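You operate a simulated robot arm through the tools that you are given. There is no shell and no other tool.

Carry out the task below with a simulated robot arm. There is one attempt and no reset: what you move stays moved.

Task
Wipe the long land clean, lay the blue strip and roll it down.
Fine: on the yellow-lug housing, which stays clamped; blue cloth; cloth and roller go back. Set down upright: roller. What is to be rubbed or washed off counts as gone when no trace of it is left.

It is judged by the outcome, as a careful person would: the job done as asked, and still so three seconds after it is handed in. It fails if anything else is knocked over, pushed out of place, dropped, spilled or broken. Flat cloth is picked up by pressing the open fingertips on it (5 to 10 N) and closing them slowly along it; thin cloth reads only 2 to 8 mm in the jaws.

Robot
A 7-joint arm with a fingered hand, fixed in place. Base frame: the origin is on the floor under the middle of its stand, x ahead of it, y to its left, z up; the work surface is at about z = 75. Readings come in cm, degrees, newtons and seconds.
With the tool pointing down near the work surface it reaches from about 20 to 80 cm from the base axis. Its first joint turns from -166.0 to 166.0 degrees. Payload 4.9 kg.
Tool frame: the origin (TCP) lies between the finger pads and is the grasp point; the fingertips stand 3.2 cm ahead of it; z points along the fingers, y is the line along which they close. The gripper opens to 19.2 cm; its body begins 8.9 cm behind the TCP. The gripper is a hand of 3 fingers: y runs from the thumb to the fingers, the wrist lies at [0, 0, -26.7] in the tool frame, and closing takes about 1.5 s.
Orientation is that of the tool frame in the base frame, as a unit quaternion [w, x, y, z]. With the fingers straight down and closing along the base's y, the tool's x points along the base's -x, its y along +y and its z along -z.

Tools
- The arm moves only by the tool nudge_tool. Its argument "increments" is a list of rows, each a list of 6 numbers: the shift along the tool's x, y, z in units of 300 mm (1.0 is 300 mm), then the turn, a rotation vector about the tool's x, y, z in units of 180 degrees (1.0 is 180 degrees). In form: [[dx, dy, dz, wx, wy, wz], ...]. A call has 1 to 20 rows; each row is the pose to reach, as a shift and turn from the pose commanded when the call began, along the tool's axes at that moment. "grip" is the opening, from 0 (shut) to 1 (fully open), set as the call begins (left out, the last holds). A call with a number of a shift or a turn outside -1 to 1 is refused whole. Rows are played at 5 a second. More than 5 cm and 8.6 degrees between two rows, or a gripper value outside its range, and nothing of the call is played. A pose out of reach is approached as far as the arm can. The call stops where the force on the tool passes 60 N (or 10 N more than at its start, if that is more) or the arm is blocked; 0.2 s more then pass. Each finger travels about 15.3 cm/s and halts on what it meets, pressing with about 26 N; the grip force reading is that of the motor and also rises with nothing between the fingers. The clock runs only during rows and for 0.2 s after the last one: add rows that repeat a pose to give the fingers time. The reply holds the time, the measured pose of the TCP, the force on the tool along the base axes, the opening and the grip force, in the units named above and with some noise, with the torque about the TCP (base axes, N m) and any sound that the robot's microphone picked up, and new pictures: "pictures" is both (left out), scene, wrist or none.
- Cameras (640 x 400 px; columns grow to the right, rows downward): "scene" is fixed at [21.03, 64.58, 136.84]; the picture's right is [-0.85, -0.53, 0.00], its down [-0.41, 0.66, -0.62] and it looks along [0.33, -0.53, -0.78] (base axes); focal length 218 px, centre (320, 200). "wrist" rides on the gripper at [8, -4.6, -11.3] in the tool frame; the picture's right is [0.50, 0.87, 0.00], its down [-0.67, 0.39, -0.63] and it looks along [-0.55, 0.32, 0.78] (tool axes); focal length 226 px, centre (320, 200). There is no depth. A picture from a camera that has moved, and an enlarged one, comes with that camera's place and axes in the base frame and with its lens. The place of the scene camera against the robot may be out by one fixed shift of up to 1.8 cm in any direction.
- set_grasp(shape): the hand has 3 fingers and takes this shape, open, in about a second: jaw (thumb against the fingers, like two jaws); tri (thumb and two fingers); tip (a fingertip pinch); poke (one finger out to press); point (the index stretched); flat (the hand flat); cup (the hand cupped); fist (a fist). The gripper value then closes the fingers along that shape, each until it touches; the sizes above hold for jaw. It gives what a move gives, with no picture.
- close_up(camera, box): a new picture of the part [left, top, right, bottom] of that camera's present view, enlarged. No time passes.
- finish_job(): hands the job in; it is judged then, once.

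Places have to be worked out from the pictures, the camera data and where the tool is seen. Open the gripper and draw the arm clear of the work before you hand the job in, unless the task says otherwise.

The tools are called after ">>>" as name(argument=value, ...) on one line, values as JSON. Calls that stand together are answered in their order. nudge_tool: Moves the arm, as the interface text tells. Its arguments: {"type":"object","properties":{"increments":{"type":"array"},"grip":{"type":"number"},"pictures":{"type":"string","enum":["both","scene","wrist","none"]}},"required":["increments"]} The other tools are called the same way: set_grasp (shape) gives the hand a shape; close_up (camera, box) takes an enlarged picture of a part of a camera's view; finish_job () hands the job in.

At the start:

```text
time: 0.0
tool_pos: [54.95, 17.23, 110.25]
orientation: [0.001, 0.001, 1.0, 0.0]
ft_force: [0.7, -0.7, -0.4]
moment: [0.04, -0.02, -0.01]
opening: 19.17
grip_force: 0.1
shape: jaw
```

scene: 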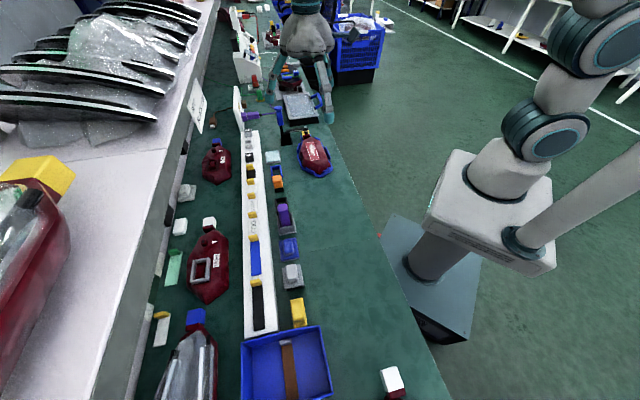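
wrist: 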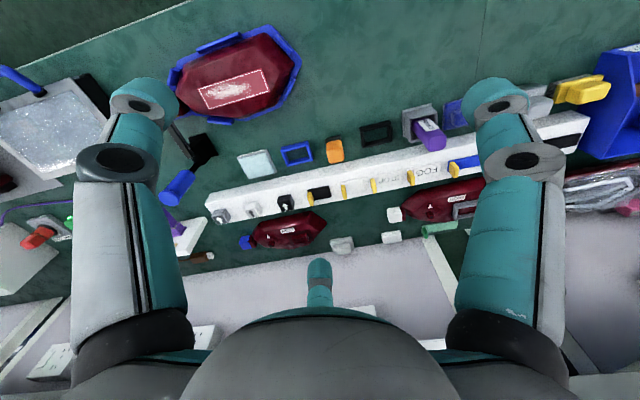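

I begin by looking closely at the bench: the housings, the strips, the cloths and the roller are still to be told apart. I take enlarged pictures without moving.

>>> close_up(camera="scene", box=[130, 200, 350, 400])

>>> close_up(camera="scene", box=[180, 80, 350, 220])

>>> close_up(camera="wrist", box=[160, 20, 400, 260])

>>> close_up(camera="wrist", box=[380, 40, 640, 260])

>>> close_up(camera="scene", box=[0, 140, 160, 400])

>>> close_up(camera="wrist", box=[0, 40, 220, 300])

```text
2.00 times, centred on (240, 300) of scene
camera zoom: at [21.03, 64.58, 136.84], right [-0.85, -0.53, 0.0], down [-0.41, 0.66, -0.62], along [0.33, -0.53, -0.78], focal length 437 px, centre (480, 0)
```

zoom: 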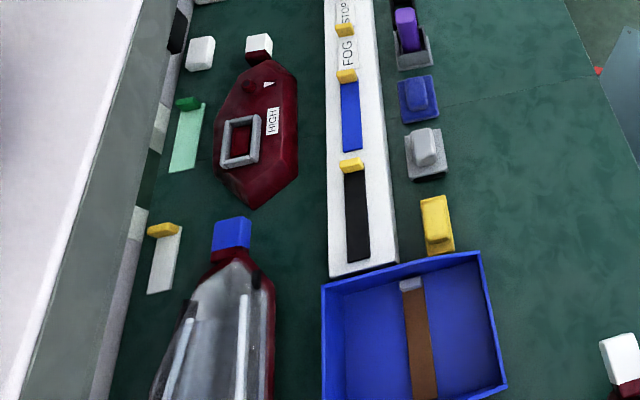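

```text
2.86 times, centred on (265, 150) of scene
camera zoom: at [21.03, 64.58, 136.84], right [-0.85, -0.53, 0.0], down [-0.41, 0.66, -0.62], along [0.33, -0.53, -0.78], focal length 624 px, centre (477, 343)
```

zoom: 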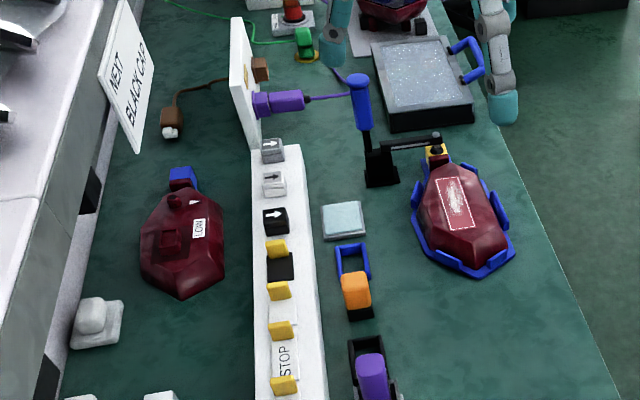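

```text
1.67 times, centred on (280, 140) of wrist
camera zoom: at [46.89, 12.62, 121.58], right [-0.5, 0.87, 0.0], down [0.67, 0.39, 0.63], along [0.55, 0.32, -0.78], focal length 377 px, centre (387, 300)
```

zoom: 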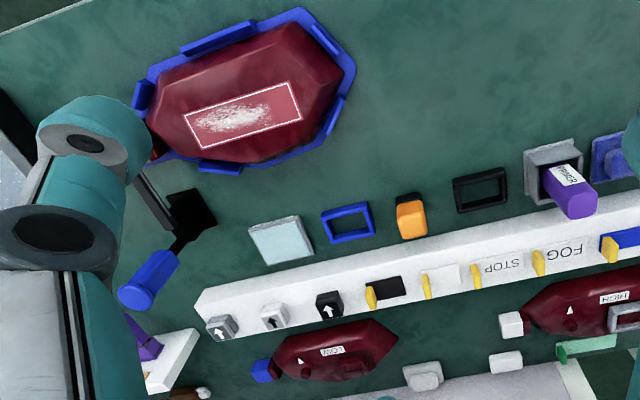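

```text
1.82 times, centred on (510, 150) of wrist
camera zoom: at [46.89, 12.62, 121.58], right [-0.5, 0.87, 0.0], down [0.67, 0.39, 0.63], along [0.55, 0.32, -0.78], focal length 411 px, centre (-26, 291)
```

zoom: 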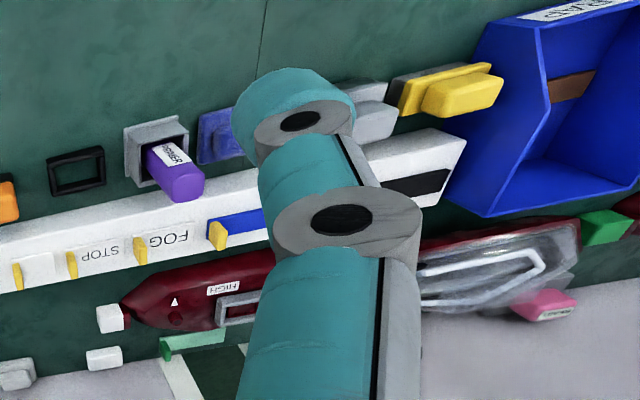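

```text
1.54 times, centred on (80, 270) of scene
camera zoom: at [21.03, 64.58, 136.84], right [-0.85, -0.53, 0.0], down [-0.41, 0.66, -0.62], along [0.33, -0.53, -0.78], focal length 336 px, centre (689, 92)
```

zoom: 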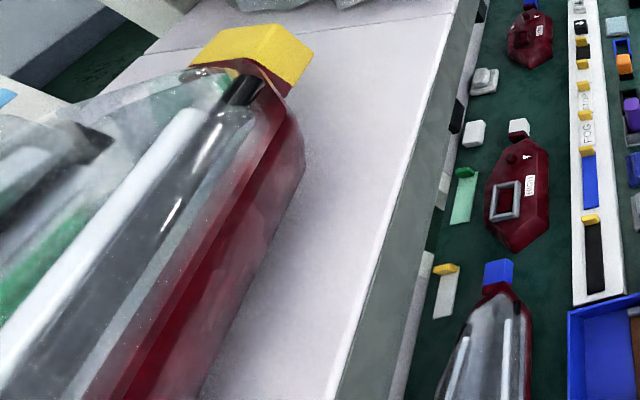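

```text
1.54 times, centred on (110, 170) of wrist
camera zoom: at [46.89, 12.62, 121.58], right [-0.5, 0.87, 0.0], down [0.67, 0.39, 0.63], along [0.55, 0.32, -0.78], focal length 348 px, centre (643, 246)
```

zoom: 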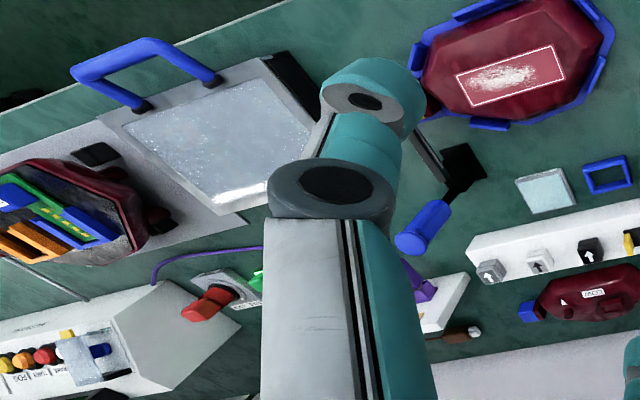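

The yellow-lug housing sits in the blue cradle near (62, 5), with the clamp on its lug and a white deposit inside the outlined land. The blue strip lies on the white rack near (52, 52). I move back from the work, staying high, so the wrist camera sees the tool row clearly.

>>> nudge_tool(increments=[[0.125, 0.025, 0.05, 0, 0, 0], [0.25, 0.05, 0.1, 0, 0, 0], [0.375, 0.075, 0.15, 0, 0, 0], [0.5, 0.1, 0.2, 0, 0, 0], [0.5, 0.1, 0.2, 0, 0, 0]], pictures="both")

```text
time: 1.2
tool_pos: [39.85, 20.19, 104.33]
orientation: [0.0, 0.001, 1.0, 0.0]
ft_force: [0.1, 0.3, 0.1]
moment: [0.02, 0.0, 0.02]
opening: 19.18
grip_force: 0.0
shape: jaw
camera wrist: at [31.79, 15.55, 115.63], right [-0.5, 0.87, 0.0], down [0.67, 0.39, 0.63], along [0.55, 0.32, -0.78], focal length 226 px, centre (320, 200)
```

scene: 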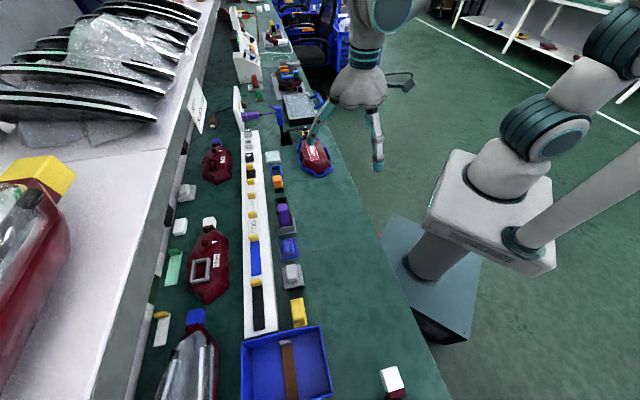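
wrist: 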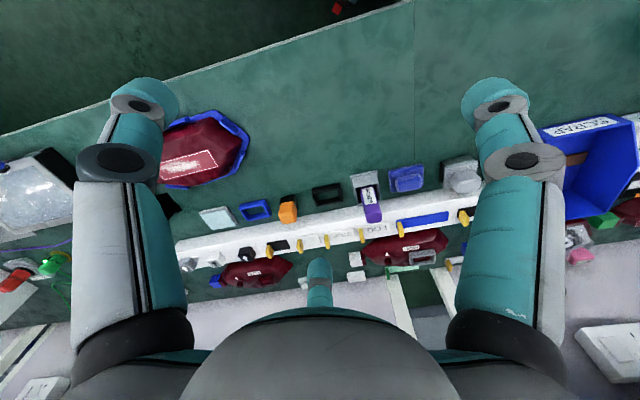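

>>> close_up(camera="wrist", box=[190, 170, 350, 270])

>>> close_up(camera="wrist", box=[330, 150, 490, 270])

>>> close_up(camera="scene", box=[240, 140, 340, 220])

>>> close_up(camera="scene", box=[240, 210, 340, 330])

```text
4.00 times, centred on (270, 220) of wrist
camera zoom: at [31.79, 15.55, 115.63], right [-0.5, 0.87, 0.0], down [0.67, 0.39, 0.63], along [0.55, 0.32, -0.78], focal length 904 px, centre (520, 120)
```

zoom: 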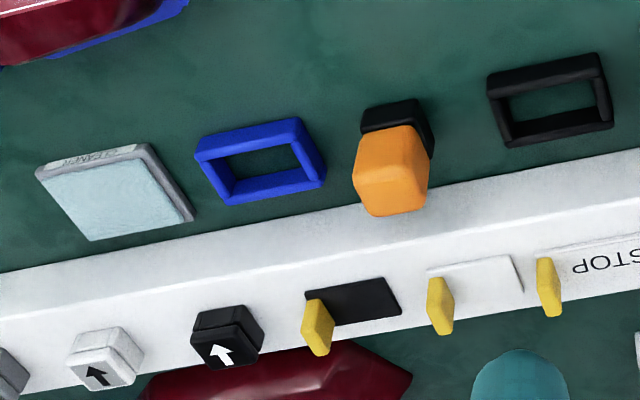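

```text
3.33 times, centred on (410, 210) of wrist
camera zoom: at [31.79, 15.55, 115.63], right [-0.5, 0.87, 0.0], down [0.67, 0.39, 0.63], along [0.55, 0.32, -0.78], focal length 754 px, centre (20, 167)
```

zoom: 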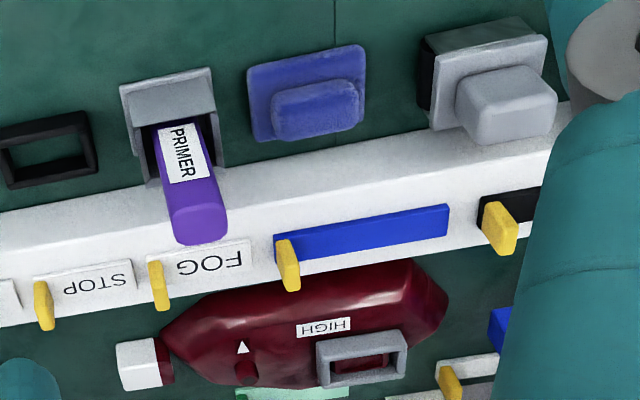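

```text
5.00 times, centred on (290, 180) of scene
camera zoom: at [21.03, 64.58, 136.84], right [-0.85, -0.53, 0.0], down [-0.41, 0.66, -0.62], along [0.33, -0.53, -0.78], focal length 1093 px, centre (470, 300)
```

zoom: 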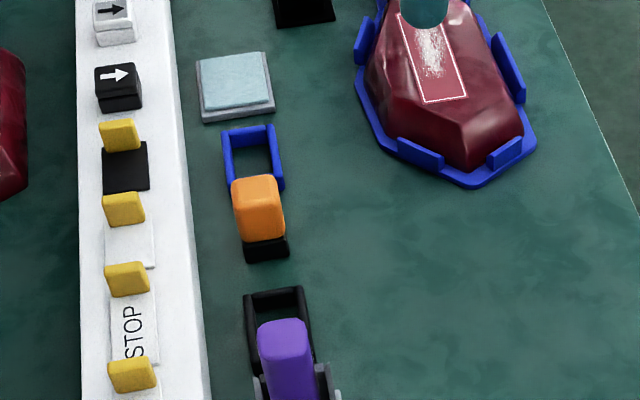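

```text
3.33 times, centred on (290, 270) of scene
camera zoom: at [21.03, 64.58, 136.84], right [-0.85, -0.53, 0.0], down [-0.41, 0.66, -0.62], along [0.33, -0.53, -0.78], focal length 728 px, centre (420, -33)
```

zoom: 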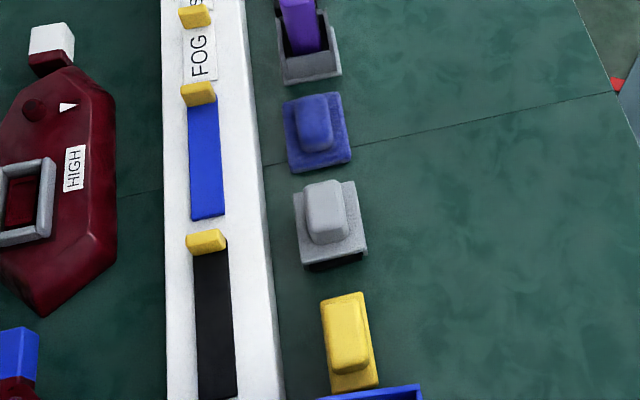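

The row by the rack holds: a pale pad labelled "CLEAN…", a blue frame, orange in a black holder, a black frame, purple PRIMER, a blue cloth with a knob, a grey knobbed thing and a yellow one. I move nearer to tell what the grey and yellow things are and to read the labels.

>>> nudge_tool(increments=[[0.066, 0.112, 0.042, 0, 0, 0], [0.131, 0.224, 0.084, 0, 0, 0], [0.197, 0.336, 0.126, 0, 0, 0], [0.262, 0.448, 0.168, 0, 0, 0], [0.328, 0.56, 0.21, 0, 0, 0], [0.328, 0.56, 0.21, 0, 0, 0]], pictures="both")

```text
time: 2.6
tool_pos: [30.16, 36.99, 97.98]
orientation: [0.0, -0.001, 1.0, 0.0]
ft_force: [-0.1, -0.4, 0.4]
moment: [0.01, 0.03, 0.04]
opening: 19.17
grip_force: 0.1
shape: jaw
camera wrist: at [22.02, 32.45, 109.25], right [-0.5, 0.87, 0.0], down [0.67, 0.39, 0.63], along [0.55, 0.32, -0.78], focal length 226 px, centre (320, 200)
```

scene: 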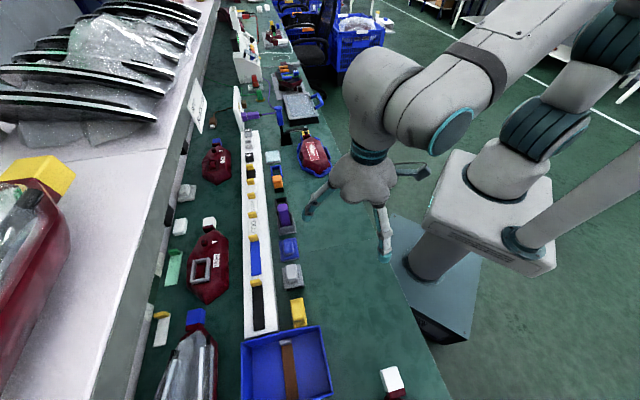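
wrist: 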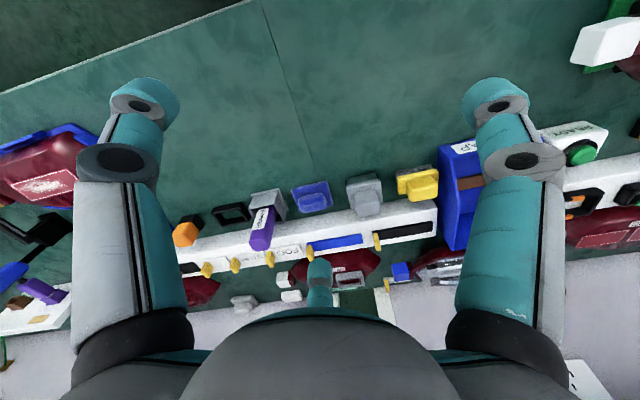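

>>> close_up(camera="wrist", box=[280, 150, 460, 262])

>>> close_up(camera="wrist", box=[160, 170, 320, 270])

>>> close_up(camera="wrist", box=[330, 160, 450, 235])

```text
3.56 times, centred on (370, 206) of wrist
camera zoom: at [22.02, 32.45, 109.25], right [-0.5, 0.87, 0.0], down [0.67, 0.39, 0.63], along [0.55, 0.32, -0.78], focal length 804 px, centre (142, 179)
```

zoom: 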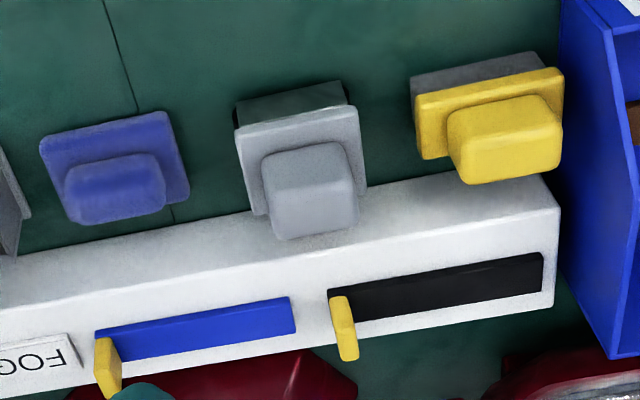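

```text
4.00 times, centred on (240, 220) of wrist
camera zoom: at [22.02, 32.45, 109.25], right [-0.5, 0.87, 0.0], down [0.67, 0.39, 0.63], along [0.55, 0.32, -0.78], focal length 904 px, centre (640, 120)
```

zoom: 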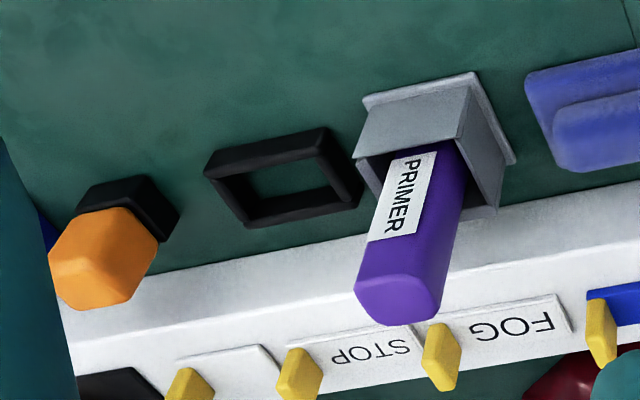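

```text
5.33 times, centred on (390, 198) of wrist
camera zoom: at [22.02, 32.45, 109.25], right [-0.5, 0.87, 0.0], down [0.67, 0.39, 0.63], along [0.55, 0.32, -0.78], focal length 1206 px, centre (-53, 213)
```

zoom: 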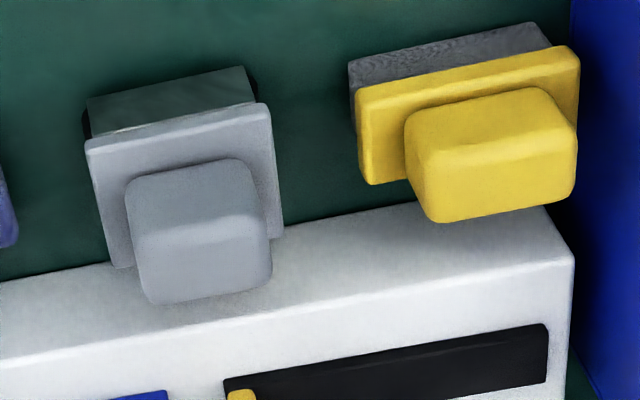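

The grey knobbed tool has something dark beneath its plate (perhaps the roller barrel), and the yellow one has a grey gritty pad. I zoom the fixed camera on both to settle which is the roller.

>>> close_up(camera="scene", box=[270, 225, 318, 300])

>>> close_up(camera="scene", box=[260, 140, 300, 180])

>>> close_up(camera="scene", box=[280, 295, 320, 330])

>>> close_up(camera="scene", box=[290, 125, 340, 180])

>>> close_up(camera="scene", box=[235, 230, 275, 280])

>>> close_up(camera="scene", box=[265, 165, 300, 200])

```text
5.33 times, centred on (294, 262) of scene
camera zoom: at [21.03, 64.58, 136.84], right [-0.85, -0.53, 0.0], down [-0.41, 0.66, -0.62], along [0.33, -0.53, -0.78], focal length 1166 px, centre (459, -133)
```

zoom: 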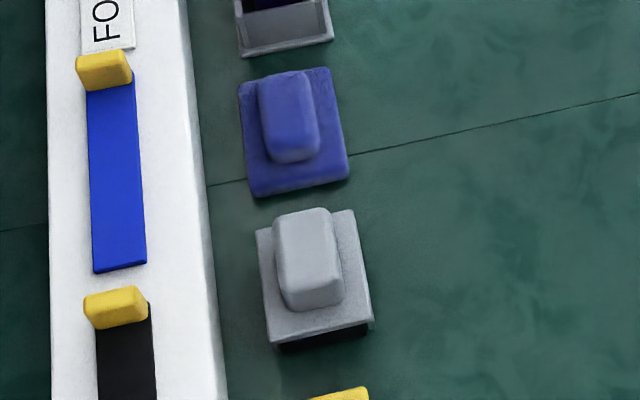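

```text
10.00 times, centred on (280, 160) of scene
camera zoom: at [21.03, 64.58, 136.84], right [-0.85, -0.53, 0.0], down [-0.41, 0.66, -0.62], along [0.33, -0.53, -0.78], focal length 2186 px, centre (720, 600)
```

zoom: 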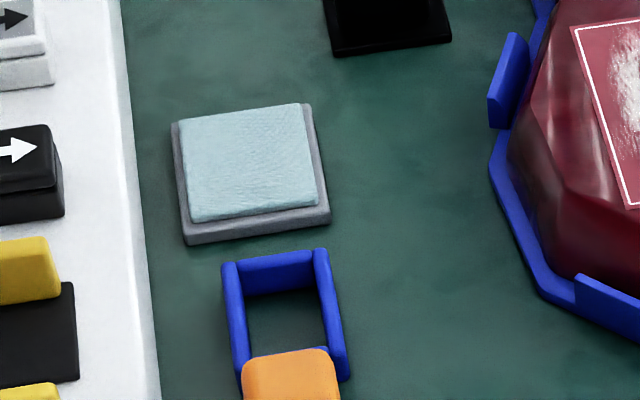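

```text
11.43 times, centred on (300, 312) of scene
camera zoom: at [21.03, 64.58, 136.84], right [-0.85, -0.53, 0.0], down [-0.41, 0.66, -0.62], along [0.33, -0.53, -0.78], focal length 2498 px, centre (549, -1086)
```

zoom: 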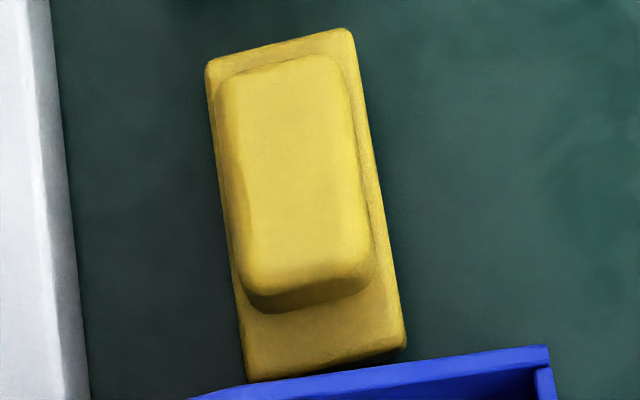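

```text
7.27 times, centred on (315, 152) of scene
camera zoom: at [21.03, 64.58, 136.84], right [-0.85, -0.53, 0.0], down [-0.41, 0.66, -0.62], along [0.33, -0.53, -0.78], focal length 1589 px, centre (356, 546)
```

zoom: 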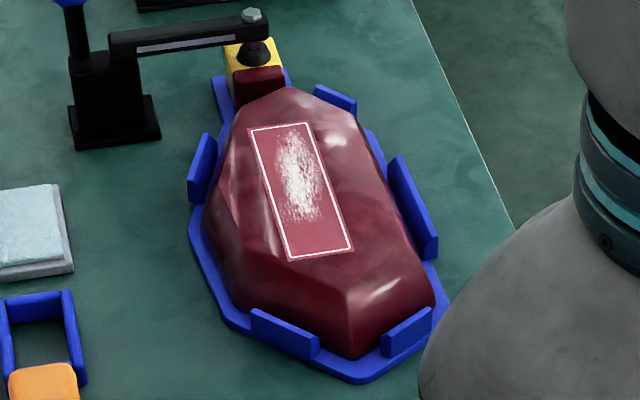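

```text
8.00 times, centred on (255, 255) of scene
camera zoom: at [21.03, 64.58, 136.84], right [-0.85, -0.53, 0.0], down [-0.41, 0.66, -0.62], along [0.33, -0.53, -0.78], focal length 1748 px, centre (840, -240)
```

zoom: 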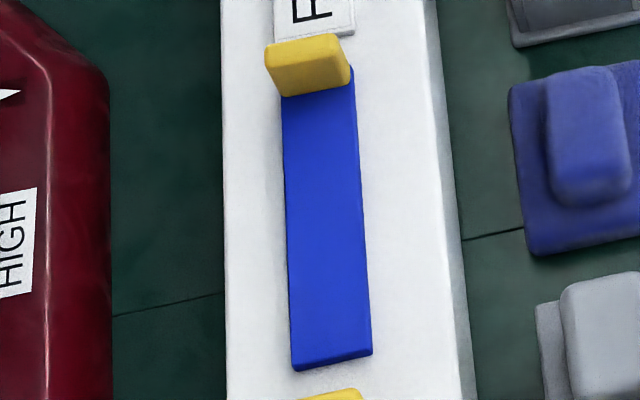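

```text
11.43 times, centred on (282, 182) of scene
camera zoom: at [21.03, 64.58, 136.84], right [-0.85, -0.53, 0.0], down [-0.41, 0.66, -0.62], along [0.33, -0.53, -0.78], focal length 2498 px, centre (749, 400)
```

zoom: 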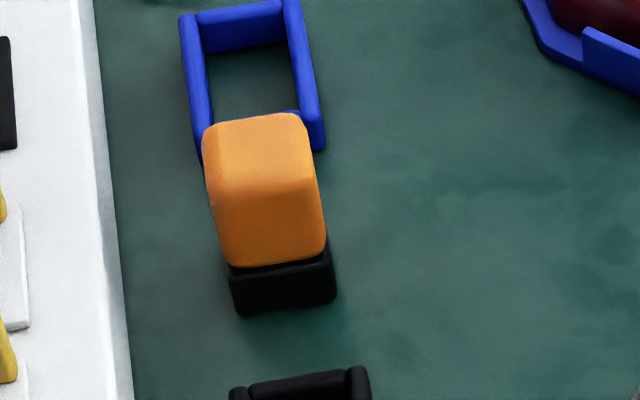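

The grey tool is a plate and knob over a dark rubber element, so I take it as the roller. The blue knobbed cloth lies at about (45.4, 44.2), and the bench is turned about 45° to the base. I test in free air how the fingers close in the jaw shape.

>>> nudge_tool(increments=[[0, 0, 0, 0, 0, 0], [0, 0, 0, 0, 0, 0], [0, 0, 0, 0, 0, 0], [0, 0, 0, 0, 0, 0], [0, 0, 0, 0, 0, 0]], grip=0.35, pictures="both")

>>> close_up(camera="scene", box=[290, 130, 450, 270])

```text
time: 3.8
tool_pos: [30.17, 37.01, 97.99]
orientation: [0.001, 0.0, 1.0, 0.0]
ft_force: [0.1, 0.6, 0.0]
moment: [-0.01, 0.0, 0.01]
opening: 6.79
grip_force: 0.1
shape: jaw
camera wrist: at [22.04, 32.42, 109.26], right [-0.5, 0.87, 0.0], down [0.67, 0.39, 0.63], along [0.55, 0.32, -0.78], focal length 226 px, centre (320, 200)
```

scene: 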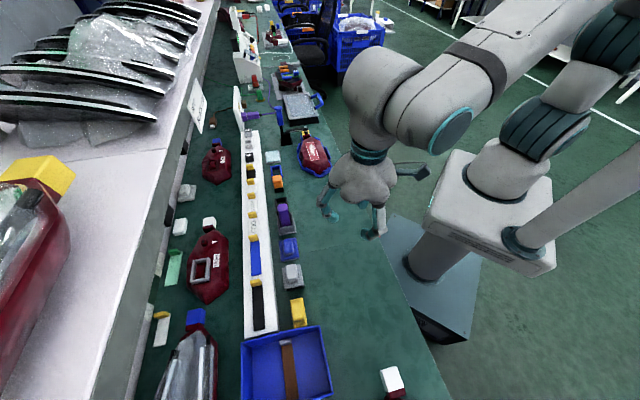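
wrist: 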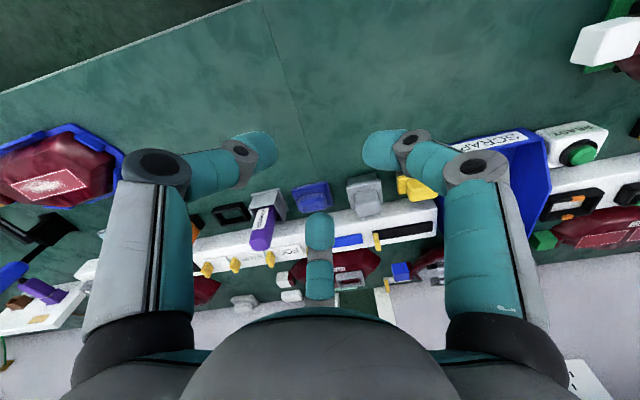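

```text
2.86 times, centred on (370, 200) of scene
camera zoom: at [21.03, 64.58, 136.84], right [-0.85, -0.53, 0.0], down [-0.41, 0.66, -0.62], along [0.33, -0.53, -0.78], focal length 624 px, centre (177, 200)
```

zoom: 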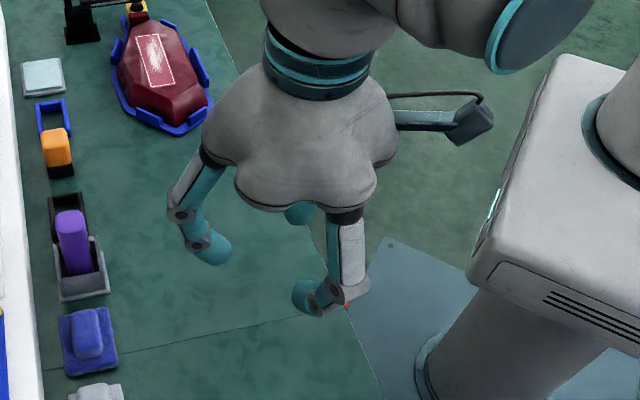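

At this opening the three fingers look evenly spread at 120°. I close fully in air to see how the tips meet, then compare it with the tip shape.

>>> nudge_tool(increments=[[0, 0, 0, 0, 0, 0], [0, 0, 0, 0, 0, 0], [0, 0, 0, 0, 0, 0], [0, 0, 0, 0, 0, 0]], grip=0.05, pictures="wrist")

>>> close_up(camera="scene", box=[300, 140, 420, 260])

>>> set_grasp(shape="tip")

>>> nudge_tool(increments=[[0, 0, 0, 0, 0, 0], [0, 0, 0, 0, 0, 0], [0, 0, 0, 0, 0, 0], [0, 0, 0, 0, 0, 0]], pictures="wrist")

>>> close_up(camera="scene", box=[300, 140, 420, 260])

>>> nudge_tool(increments=[[0, 0, 0, 0, 0, 0], [0, 0, 0, 0, 0, 0], [0, 0, 0, 0, 0, 0], [0, 0, 0, 0, 0, 0], [0, 0, 0, 0, 0, 0], [0, 0, 0, 0, 0, 0]], grip=0.2, pictures="wrist")

>>> close_up(camera="scene", box=[300, 140, 420, 260])

```text
time: 4.8
tool_pos: [30.15, 37.02, 97.89]
orientation: [0.0, 0.0, 1.0, 0.0]
ft_force: [-0.1, -0.2, -0.2]
moment: [-0.01, 0.02, 0.0]
opening: 0.98
grip_force: 0.0
shape: jaw
camera wrist: at [22.04, 32.42, 109.26], right [-0.5, 0.87, 0.0], down [0.67, 0.39, 0.63], along [0.55, 0.32, -0.78], focal length 226 px, centre (320, 200)
```

wrist: 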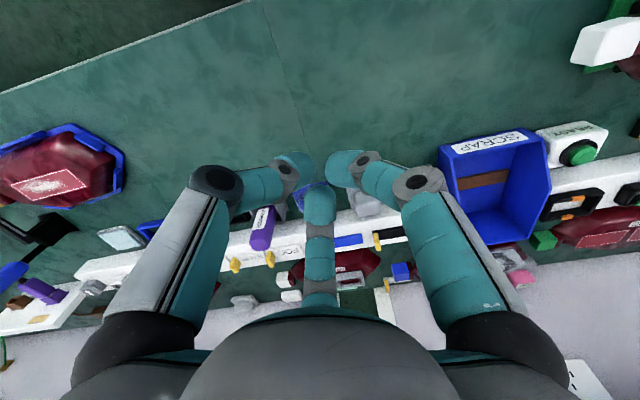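

```text
3.33 times, centred on (360, 200) of scene
camera zoom: at [21.03, 64.58, 136.84], right [-0.85, -0.53, 0.0], down [-0.41, 0.66, -0.62], along [0.33, -0.53, -0.78], focal length 728 px, centre (187, 200)
```

zoom: 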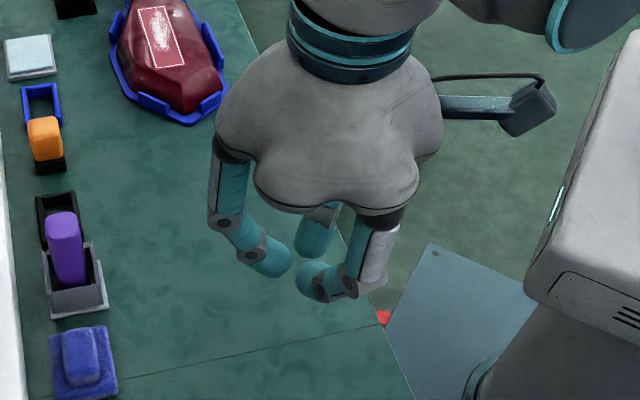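

```text
time: 5.7
tool_pos: [30.16, 37.02, 98.01]
orientation: [0.0, 0.0, 1.0, 0.0]
ft_force: [0.2, -0.5, 0.8]
moment: [0.0, 0.04, 0.03]
opening: 19.24
grip_force: 0.1
shape: tip
```

```text
time: 6.7
tool_pos: [30.17, 36.89, 97.96]
orientation: [0.0, 0.0, 1.0, 0.0]
ft_force: [-0.2, -0.4, -0.2]
moment: [-0.02, 0.03, 0.0]
opening: 19.16
grip_force: 0.1
shape: tip
camera wrist: at [22.04, 32.42, 109.26], right [-0.5, 0.87, 0.0], down [0.67, 0.39, 0.63], along [0.55, 0.32, -0.78], focal length 226 px, centre (320, 200)
```

wrist: 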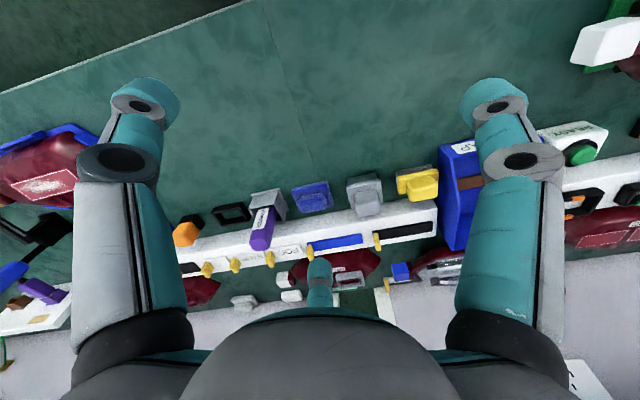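

```text
3.33 times, centred on (360, 200) of scene
camera zoom: at [21.03, 64.58, 136.84], right [-0.85, -0.53, 0.0], down [-0.41, 0.66, -0.62], along [0.33, -0.53, -0.78], focal length 728 px, centre (187, 200)
```

zoom: 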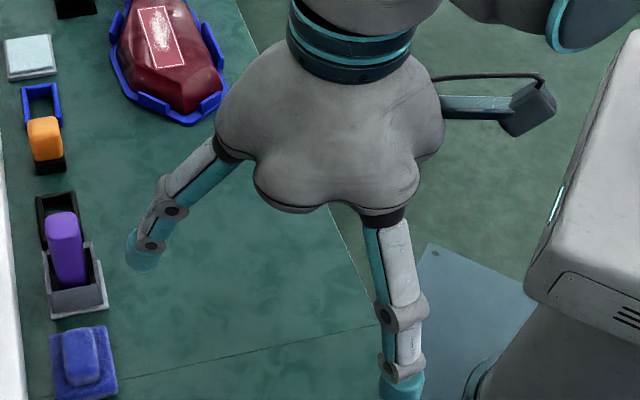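

```text
time: 8.1
tool_pos: [30.22, 37.04, 97.9]
orientation: [0.001, 0.0, 1.0, 0.0]
ft_force: [-0.4, 0.2, -0.3]
moment: [0.02, 0.01, 0.01]
opening: 3.85
grip_force: 0.0
shape: tip
camera wrist: at [22.04, 32.42, 109.26], right [-0.5, 0.87, 0.0], down [0.67, 0.39, 0.63], along [0.55, 0.32, -0.78], focal length 226 px, centre (320, 200)
```

wrist: 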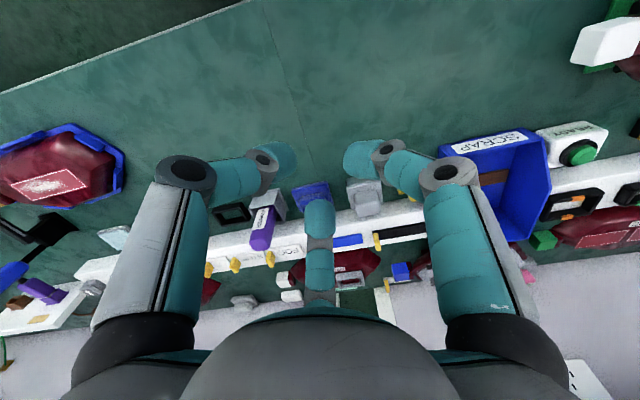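

```text
3.33 times, centred on (360, 200) of scene
camera zoom: at [21.03, 64.58, 136.84], right [-0.85, -0.53, 0.0], down [-0.41, 0.66, -0.62], along [0.33, -0.53, -0.78], focal length 728 px, centre (187, 200)
```

zoom: 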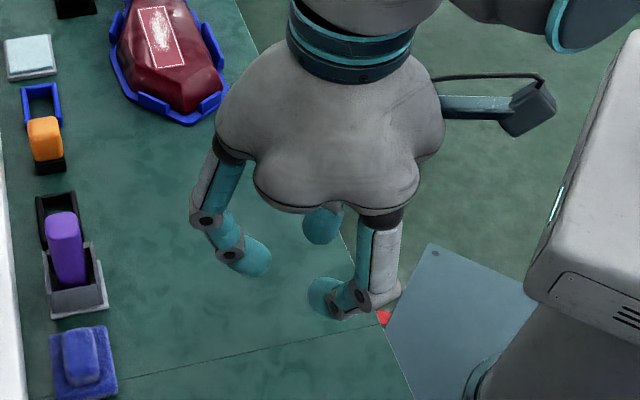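

The jaw and tip shapes both close the three fingers radially at 120°: thumb at tool −y, the other two at ±30° toward +y. The gaps round the cloth are narrow, so I reopen the hand and zoom in to measure the objects.

>>> set_grasp(shape="jaw")

>>> close_up(camera="wrist", box=[250, 170, 346, 230])

>>> close_up(camera="wrist", box=[330, 160, 426, 220])

>>> close_up(camera="wrist", box=[290, 210, 386, 270])

```text
time: 9.0
tool_pos: [30.13, 37.07, 98.01]
orientation: [0.0, 0.0, 1.0, 0.0]
ft_force: [0.4, 0.0, -0.2]
moment: [0.03, -0.01, -0.03]
opening: 19.21
grip_force: 0.1
shape: jaw
```

```text
6.67 times, centred on (298, 200) of wrist
camera zoom: at [22.05, 32.42, 109.26], right [-0.5, 0.87, 0.0], down [0.67, 0.39, 0.63], along [0.55, 0.32, -0.78], focal length 1507 px, centre (467, 200)
```

zoom: 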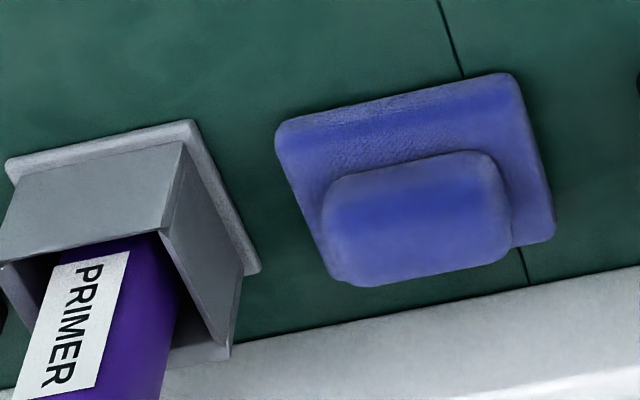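

```text
6.67 times, centred on (378, 190) of wrist
camera zoom: at [22.05, 32.42, 109.26], right [-0.5, 0.87, 0.0], down [0.67, 0.39, 0.63], along [0.55, 0.32, -0.78], focal length 1507 px, centre (-67, 267)
```

zoom: 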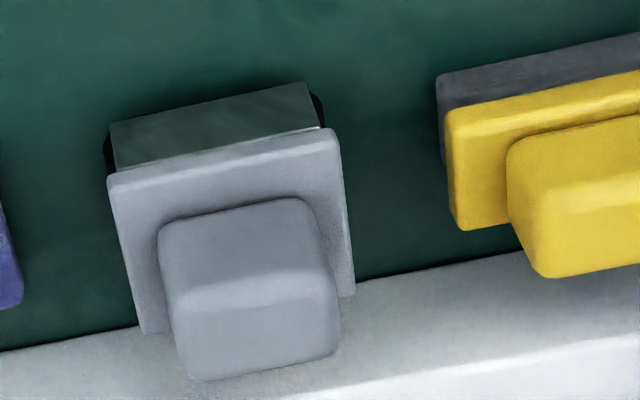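

```text
6.67 times, centred on (338, 240) of wrist
camera zoom: at [22.05, 32.42, 109.26], right [-0.5, 0.87, 0.0], down [0.67, 0.39, 0.63], along [0.55, 0.32, -0.78], focal length 1507 px, centre (200, -67)
```

zoom: 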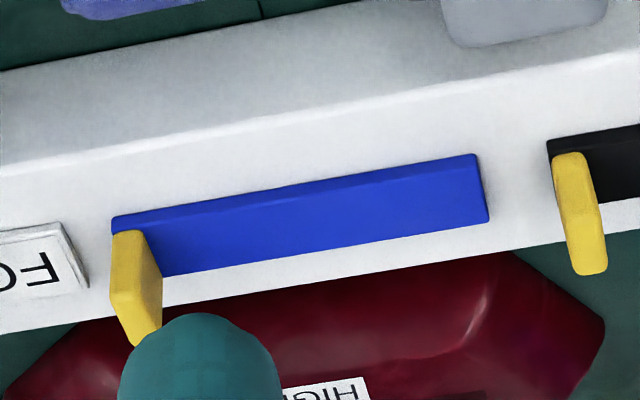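

The grey tool's underside is still ambiguous, so I check the other candidates: the white knobbed thing behind the rack, and the areas further along the bench.

>>> close_up(camera="scene", box=[165, 170, 225, 250])

>>> close_up(camera="scene", box=[145, 240, 215, 350])

>>> close_up(camera="scene", box=[230, 0, 340, 130])

>>> close_up(camera="scene", box=[235, 320, 435, 400])

>>> close_up(camera="scene", box=[278, 258, 308, 295])

```text
5.00 times, centred on (195, 210) of scene
camera zoom: at [21.03, 64.58, 136.84], right [-0.85, -0.53, 0.0], down [-0.41, 0.66, -0.62], along [0.33, -0.53, -0.78], focal length 1093 px, centre (945, 150)
```

zoom: 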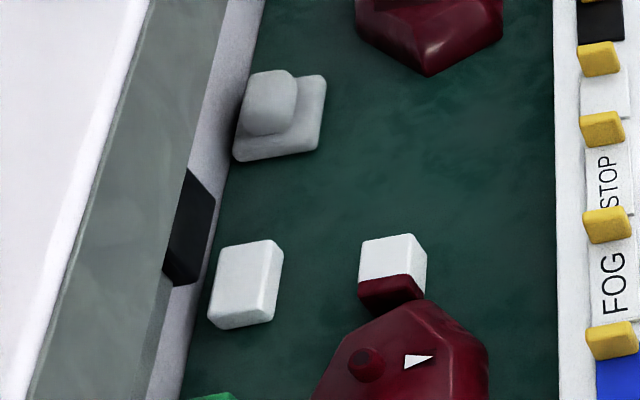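

```text
3.64 times, centred on (180, 295) of scene
camera zoom: at [21.03, 64.58, 136.84], right [-0.85, -0.53, 0.0], down [-0.41, 0.66, -0.62], along [0.33, -0.53, -0.78], focal length 795 px, centre (829, -146)
```

zoom: 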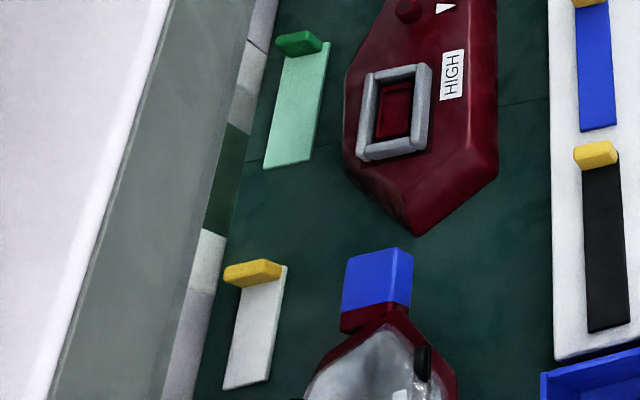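

```text
3.08 times, centred on (285, 65) of scene
camera zoom: at [21.03, 64.58, 136.84], right [-0.85, -0.53, 0.0], down [-0.41, 0.66, -0.62], along [0.33, -0.53, -0.78], focal length 672 px, centre (428, 615)
```

zoom: 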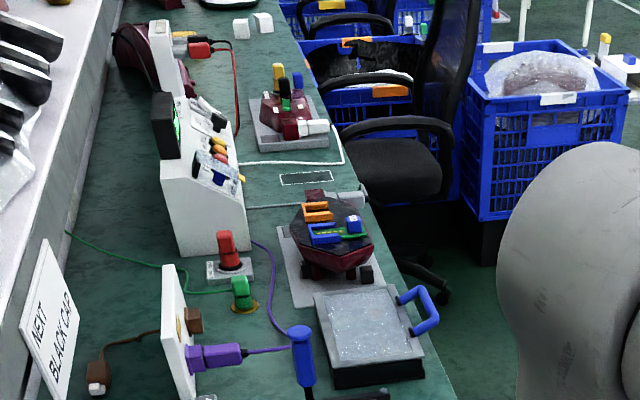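

```text
3.20 times, centred on (335, 360) of scene
camera zoom: at [21.03, 64.58, 136.84], right [-0.85, -0.53, 0.0], down [-0.41, 0.66, -0.62], along [0.33, -0.53, -0.78], focal length 699 px, centre (272, -312)
```

zoom: 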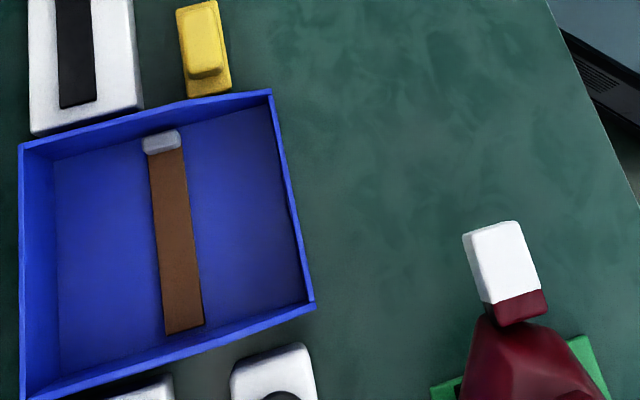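

```text
10.81 times, centred on (293, 276) of scene
camera zoom: at [21.03, 64.58, 136.84], right [-0.85, -0.53, 0.0], down [-0.41, 0.66, -0.62], along [0.33, -0.53, -0.78], focal length 2363 px, centre (612, -627)
```

zoom: 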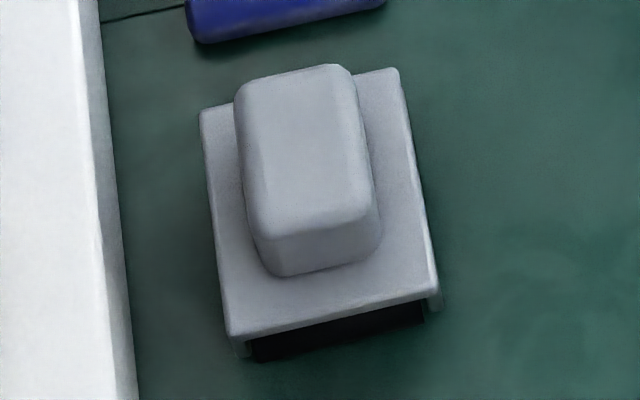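

The grey tool has side cheeks with a black barrel between them, axle across the rack direction, so it is the roller and it rolls along the rack direction. I now zoom on the cloth, strip and land to measure them better.

>>> close_up(camera="scene", box=[275, 232, 305, 268])

>>> close_up(camera="wrist", box=[285, 175, 340, 215])

>>> close_up(camera="wrist", box=[340, 170, 395, 220])

```text
11.11 times, centred on (290, 250) of scene
camera zoom: at [21.03, 64.58, 136.84], right [-0.85, -0.53, 0.0], down [-0.41, 0.66, -0.62], along [0.33, -0.53, -0.78], focal length 2428 px, centre (653, -356)
```

zoom: 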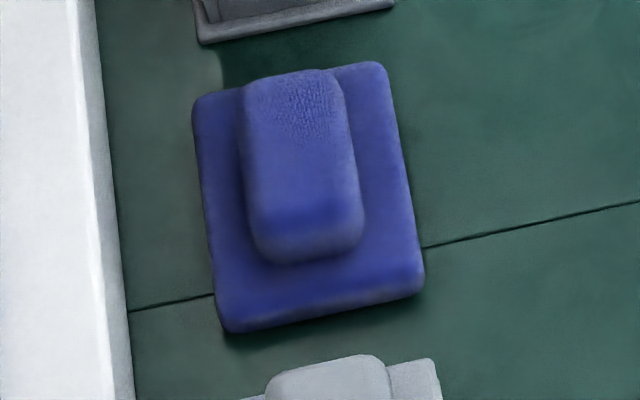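

```text
10.00 times, centred on (312, 195) of wrist
camera zoom: at [22.05, 32.42, 109.26], right [-0.5, 0.87, 0.0], down [0.67, 0.39, 0.63], along [0.55, 0.32, -0.78], focal length 2261 px, centre (395, 250)
```

zoom: 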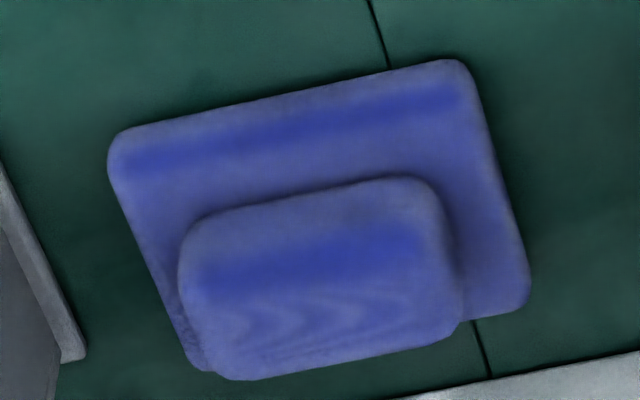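

```text
8.00 times, centred on (368, 195) of wrist
camera zoom: at [22.05, 32.42, 109.26], right [-0.5, 0.87, 0.0], down [0.67, 0.39, 0.63], along [0.55, 0.32, -0.78], focal length 1808 px, centre (-60, 240)
```

zoom: 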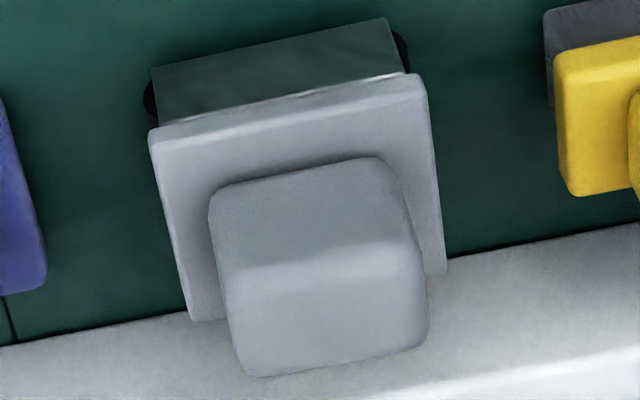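

Measured: the cloth pad is centred near (45.8, 44.65), its knob about 4.3 × 2.4 cm with its top near z 77.7, and the roller is centred near (39.25, 51.6). Before grasping anything I turn the hand 45° to match the bench and go high over the free bench to look at the land with the hand empty.

>>> nudge_tool(increments=[[-0.07, -0.107, -0.008, 0, 0, 0.028], [-0.14, -0.213, -0.015, 0, 0, 0.056], [-0.21, -0.32, -0.022, 0, 0, 0.083], [-0.28, -0.427, -0.03, 0, 0, 0.111], [-0.35, -0.533, -0.037, 0, 0, 0.139], [-0.42, -0.64, -0.045, 0, 0, 0.167], [-0.49, -0.747, -0.052, 0, 0, 0.194], [-0.56, -0.853, -0.06, 0, 0, 0.222], [-0.63, -0.96, -0.067, 0, 0, 0.25], [-0.63, -0.96, -0.067, 0, 0, 0.25]], pictures="both")

>>> close_up(camera="wrist", box=[200, 120, 440, 270])

```text
time: 11.2
tool_pos: [49.13, 8.11, 99.94]
orientation: [0.0, 0.383, 0.924, 0.0]
ft_force: [-0.3, -1.5, -0.1]
moment: [0.02, -0.01, -0.03]
opening: 19.21
grip_force: 0.1
shape: jaw
camera wrist: at [40.05, 10.6, 111.27], right [0.26, 0.97, 0.0], down [0.75, -0.2, 0.63], along [0.61, -0.16, -0.78], focal length 226 px, centre (320, 200)
```

scene: 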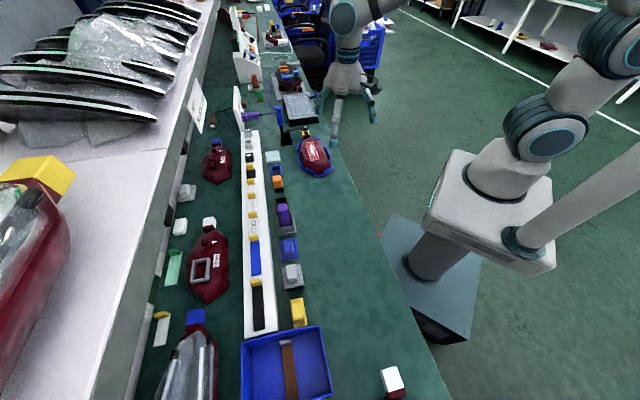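
wrist: 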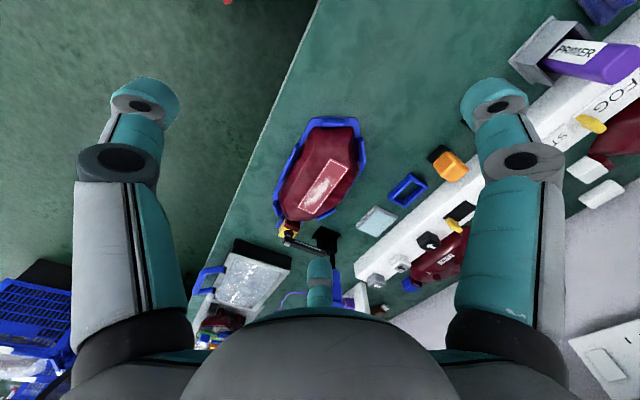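

```text
2.67 times, centred on (320, 195) of wrist
camera zoom: at [40.05, 10.6, 111.27], right [0.26, 0.97, 0.0], down [0.75, -0.2, 0.63], along [0.61, -0.16, -0.78], focal length 603 px, centre (320, 213)
```

zoom: 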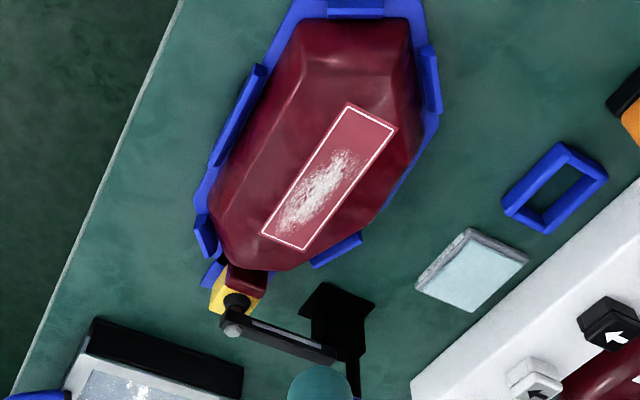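

The land runs along the same bench direction, centred near (63, 4.5) and about 12 × 3.6 cm, with the clamp well beyond its lug end. All of this suits one hand orientation (tool x along the rack, thumb toward the robot). I now hover over the cloth with the fingers drawn in to about 5.6 cm.

>>> nudge_tool(increments=[[0.118, 0.0965, 0, 0, 0, 0], [0.236, 0.193, 0, 0, 0, 0], [0.354, 0.2895, 0, 0, 0, 0], [0.472, 0.386, 0, 0, 0, 0], [0.59, 0.4825, 0, 0, 0, 0], [0.708, 0.579, 0, 0, 0, 0], [0.826, 0.6755, 0, 0, 0, 0], [0.944, 0.772, 0.0, 0, 0, 0], [0.944, 0.772, 0.13, 0, 0, 0], [0.944, 0.772, 0.26, 0, 0, 0], [0.944, 0.772, 0.26, 0, 0, 0]], grip=0.29, pictures="both")

>>> close_up(camera="wrist", box=[200, 100, 440, 250])

>>> close_up(camera="scene", box=[230, 160, 350, 300])

```text
time: 13.6
tool_pos: [45.47, 44.74, 92.26]
orientation: [0.0, 0.383, 0.924, 0.0]
ft_force: [0.4, 0.1, -0.2]
moment: [0.02, 0.02, -0.01]
opening: 5.58
grip_force: 0.0
shape: jaw
camera wrist: at [36.42, 47.07, 103.58], right [0.26, 0.97, 0.0], down [0.75, -0.2, 0.63], along [0.61, -0.16, -0.78], focal length 226 px, centre (320, 200)
```

scene: 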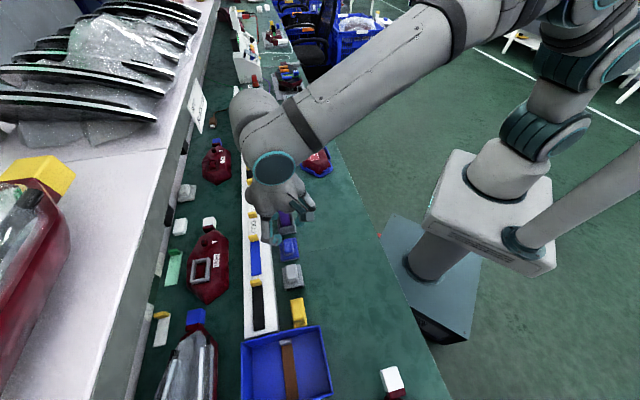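
wrist: 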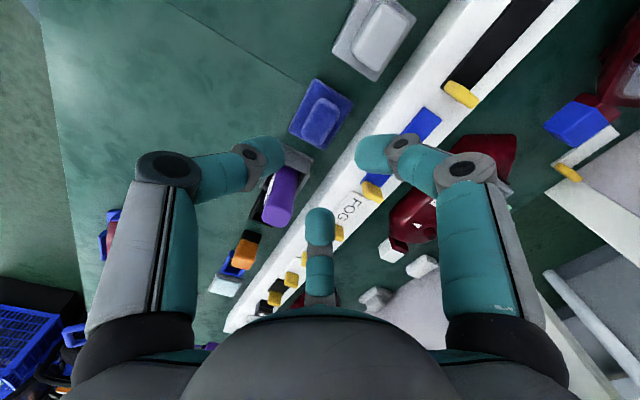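

```text
2.67 times, centred on (320, 175) of wrist
camera zoom: at [36.42, 47.07, 103.58], right [0.26, 0.97, 0.0], down [0.75, -0.2, 0.63], along [0.61, -0.16, -0.78], focal length 603 px, centre (320, 267)
```

zoom: 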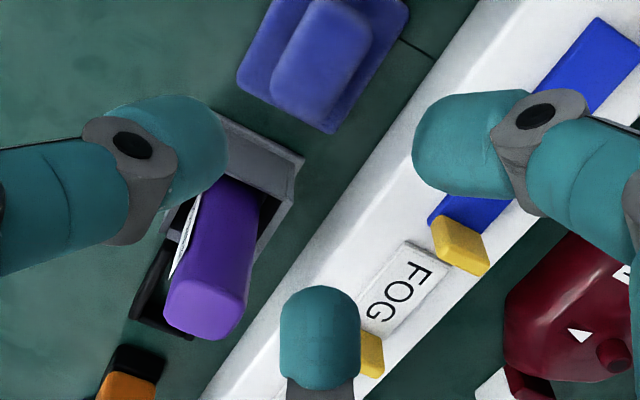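

```text
2.86 times, centred on (290, 230) of scene
camera zoom: at [21.03, 64.58, 136.84], right [-0.85, -0.53, 0.0], down [-0.41, 0.66, -0.62], along [0.33, -0.53, -0.78], focal length 624 px, centre (406, 114)
```

zoom: 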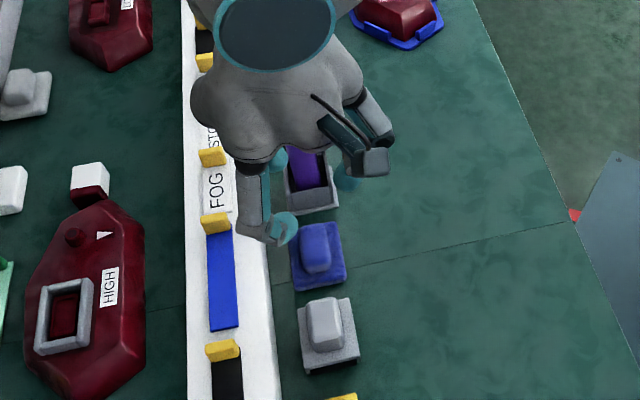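

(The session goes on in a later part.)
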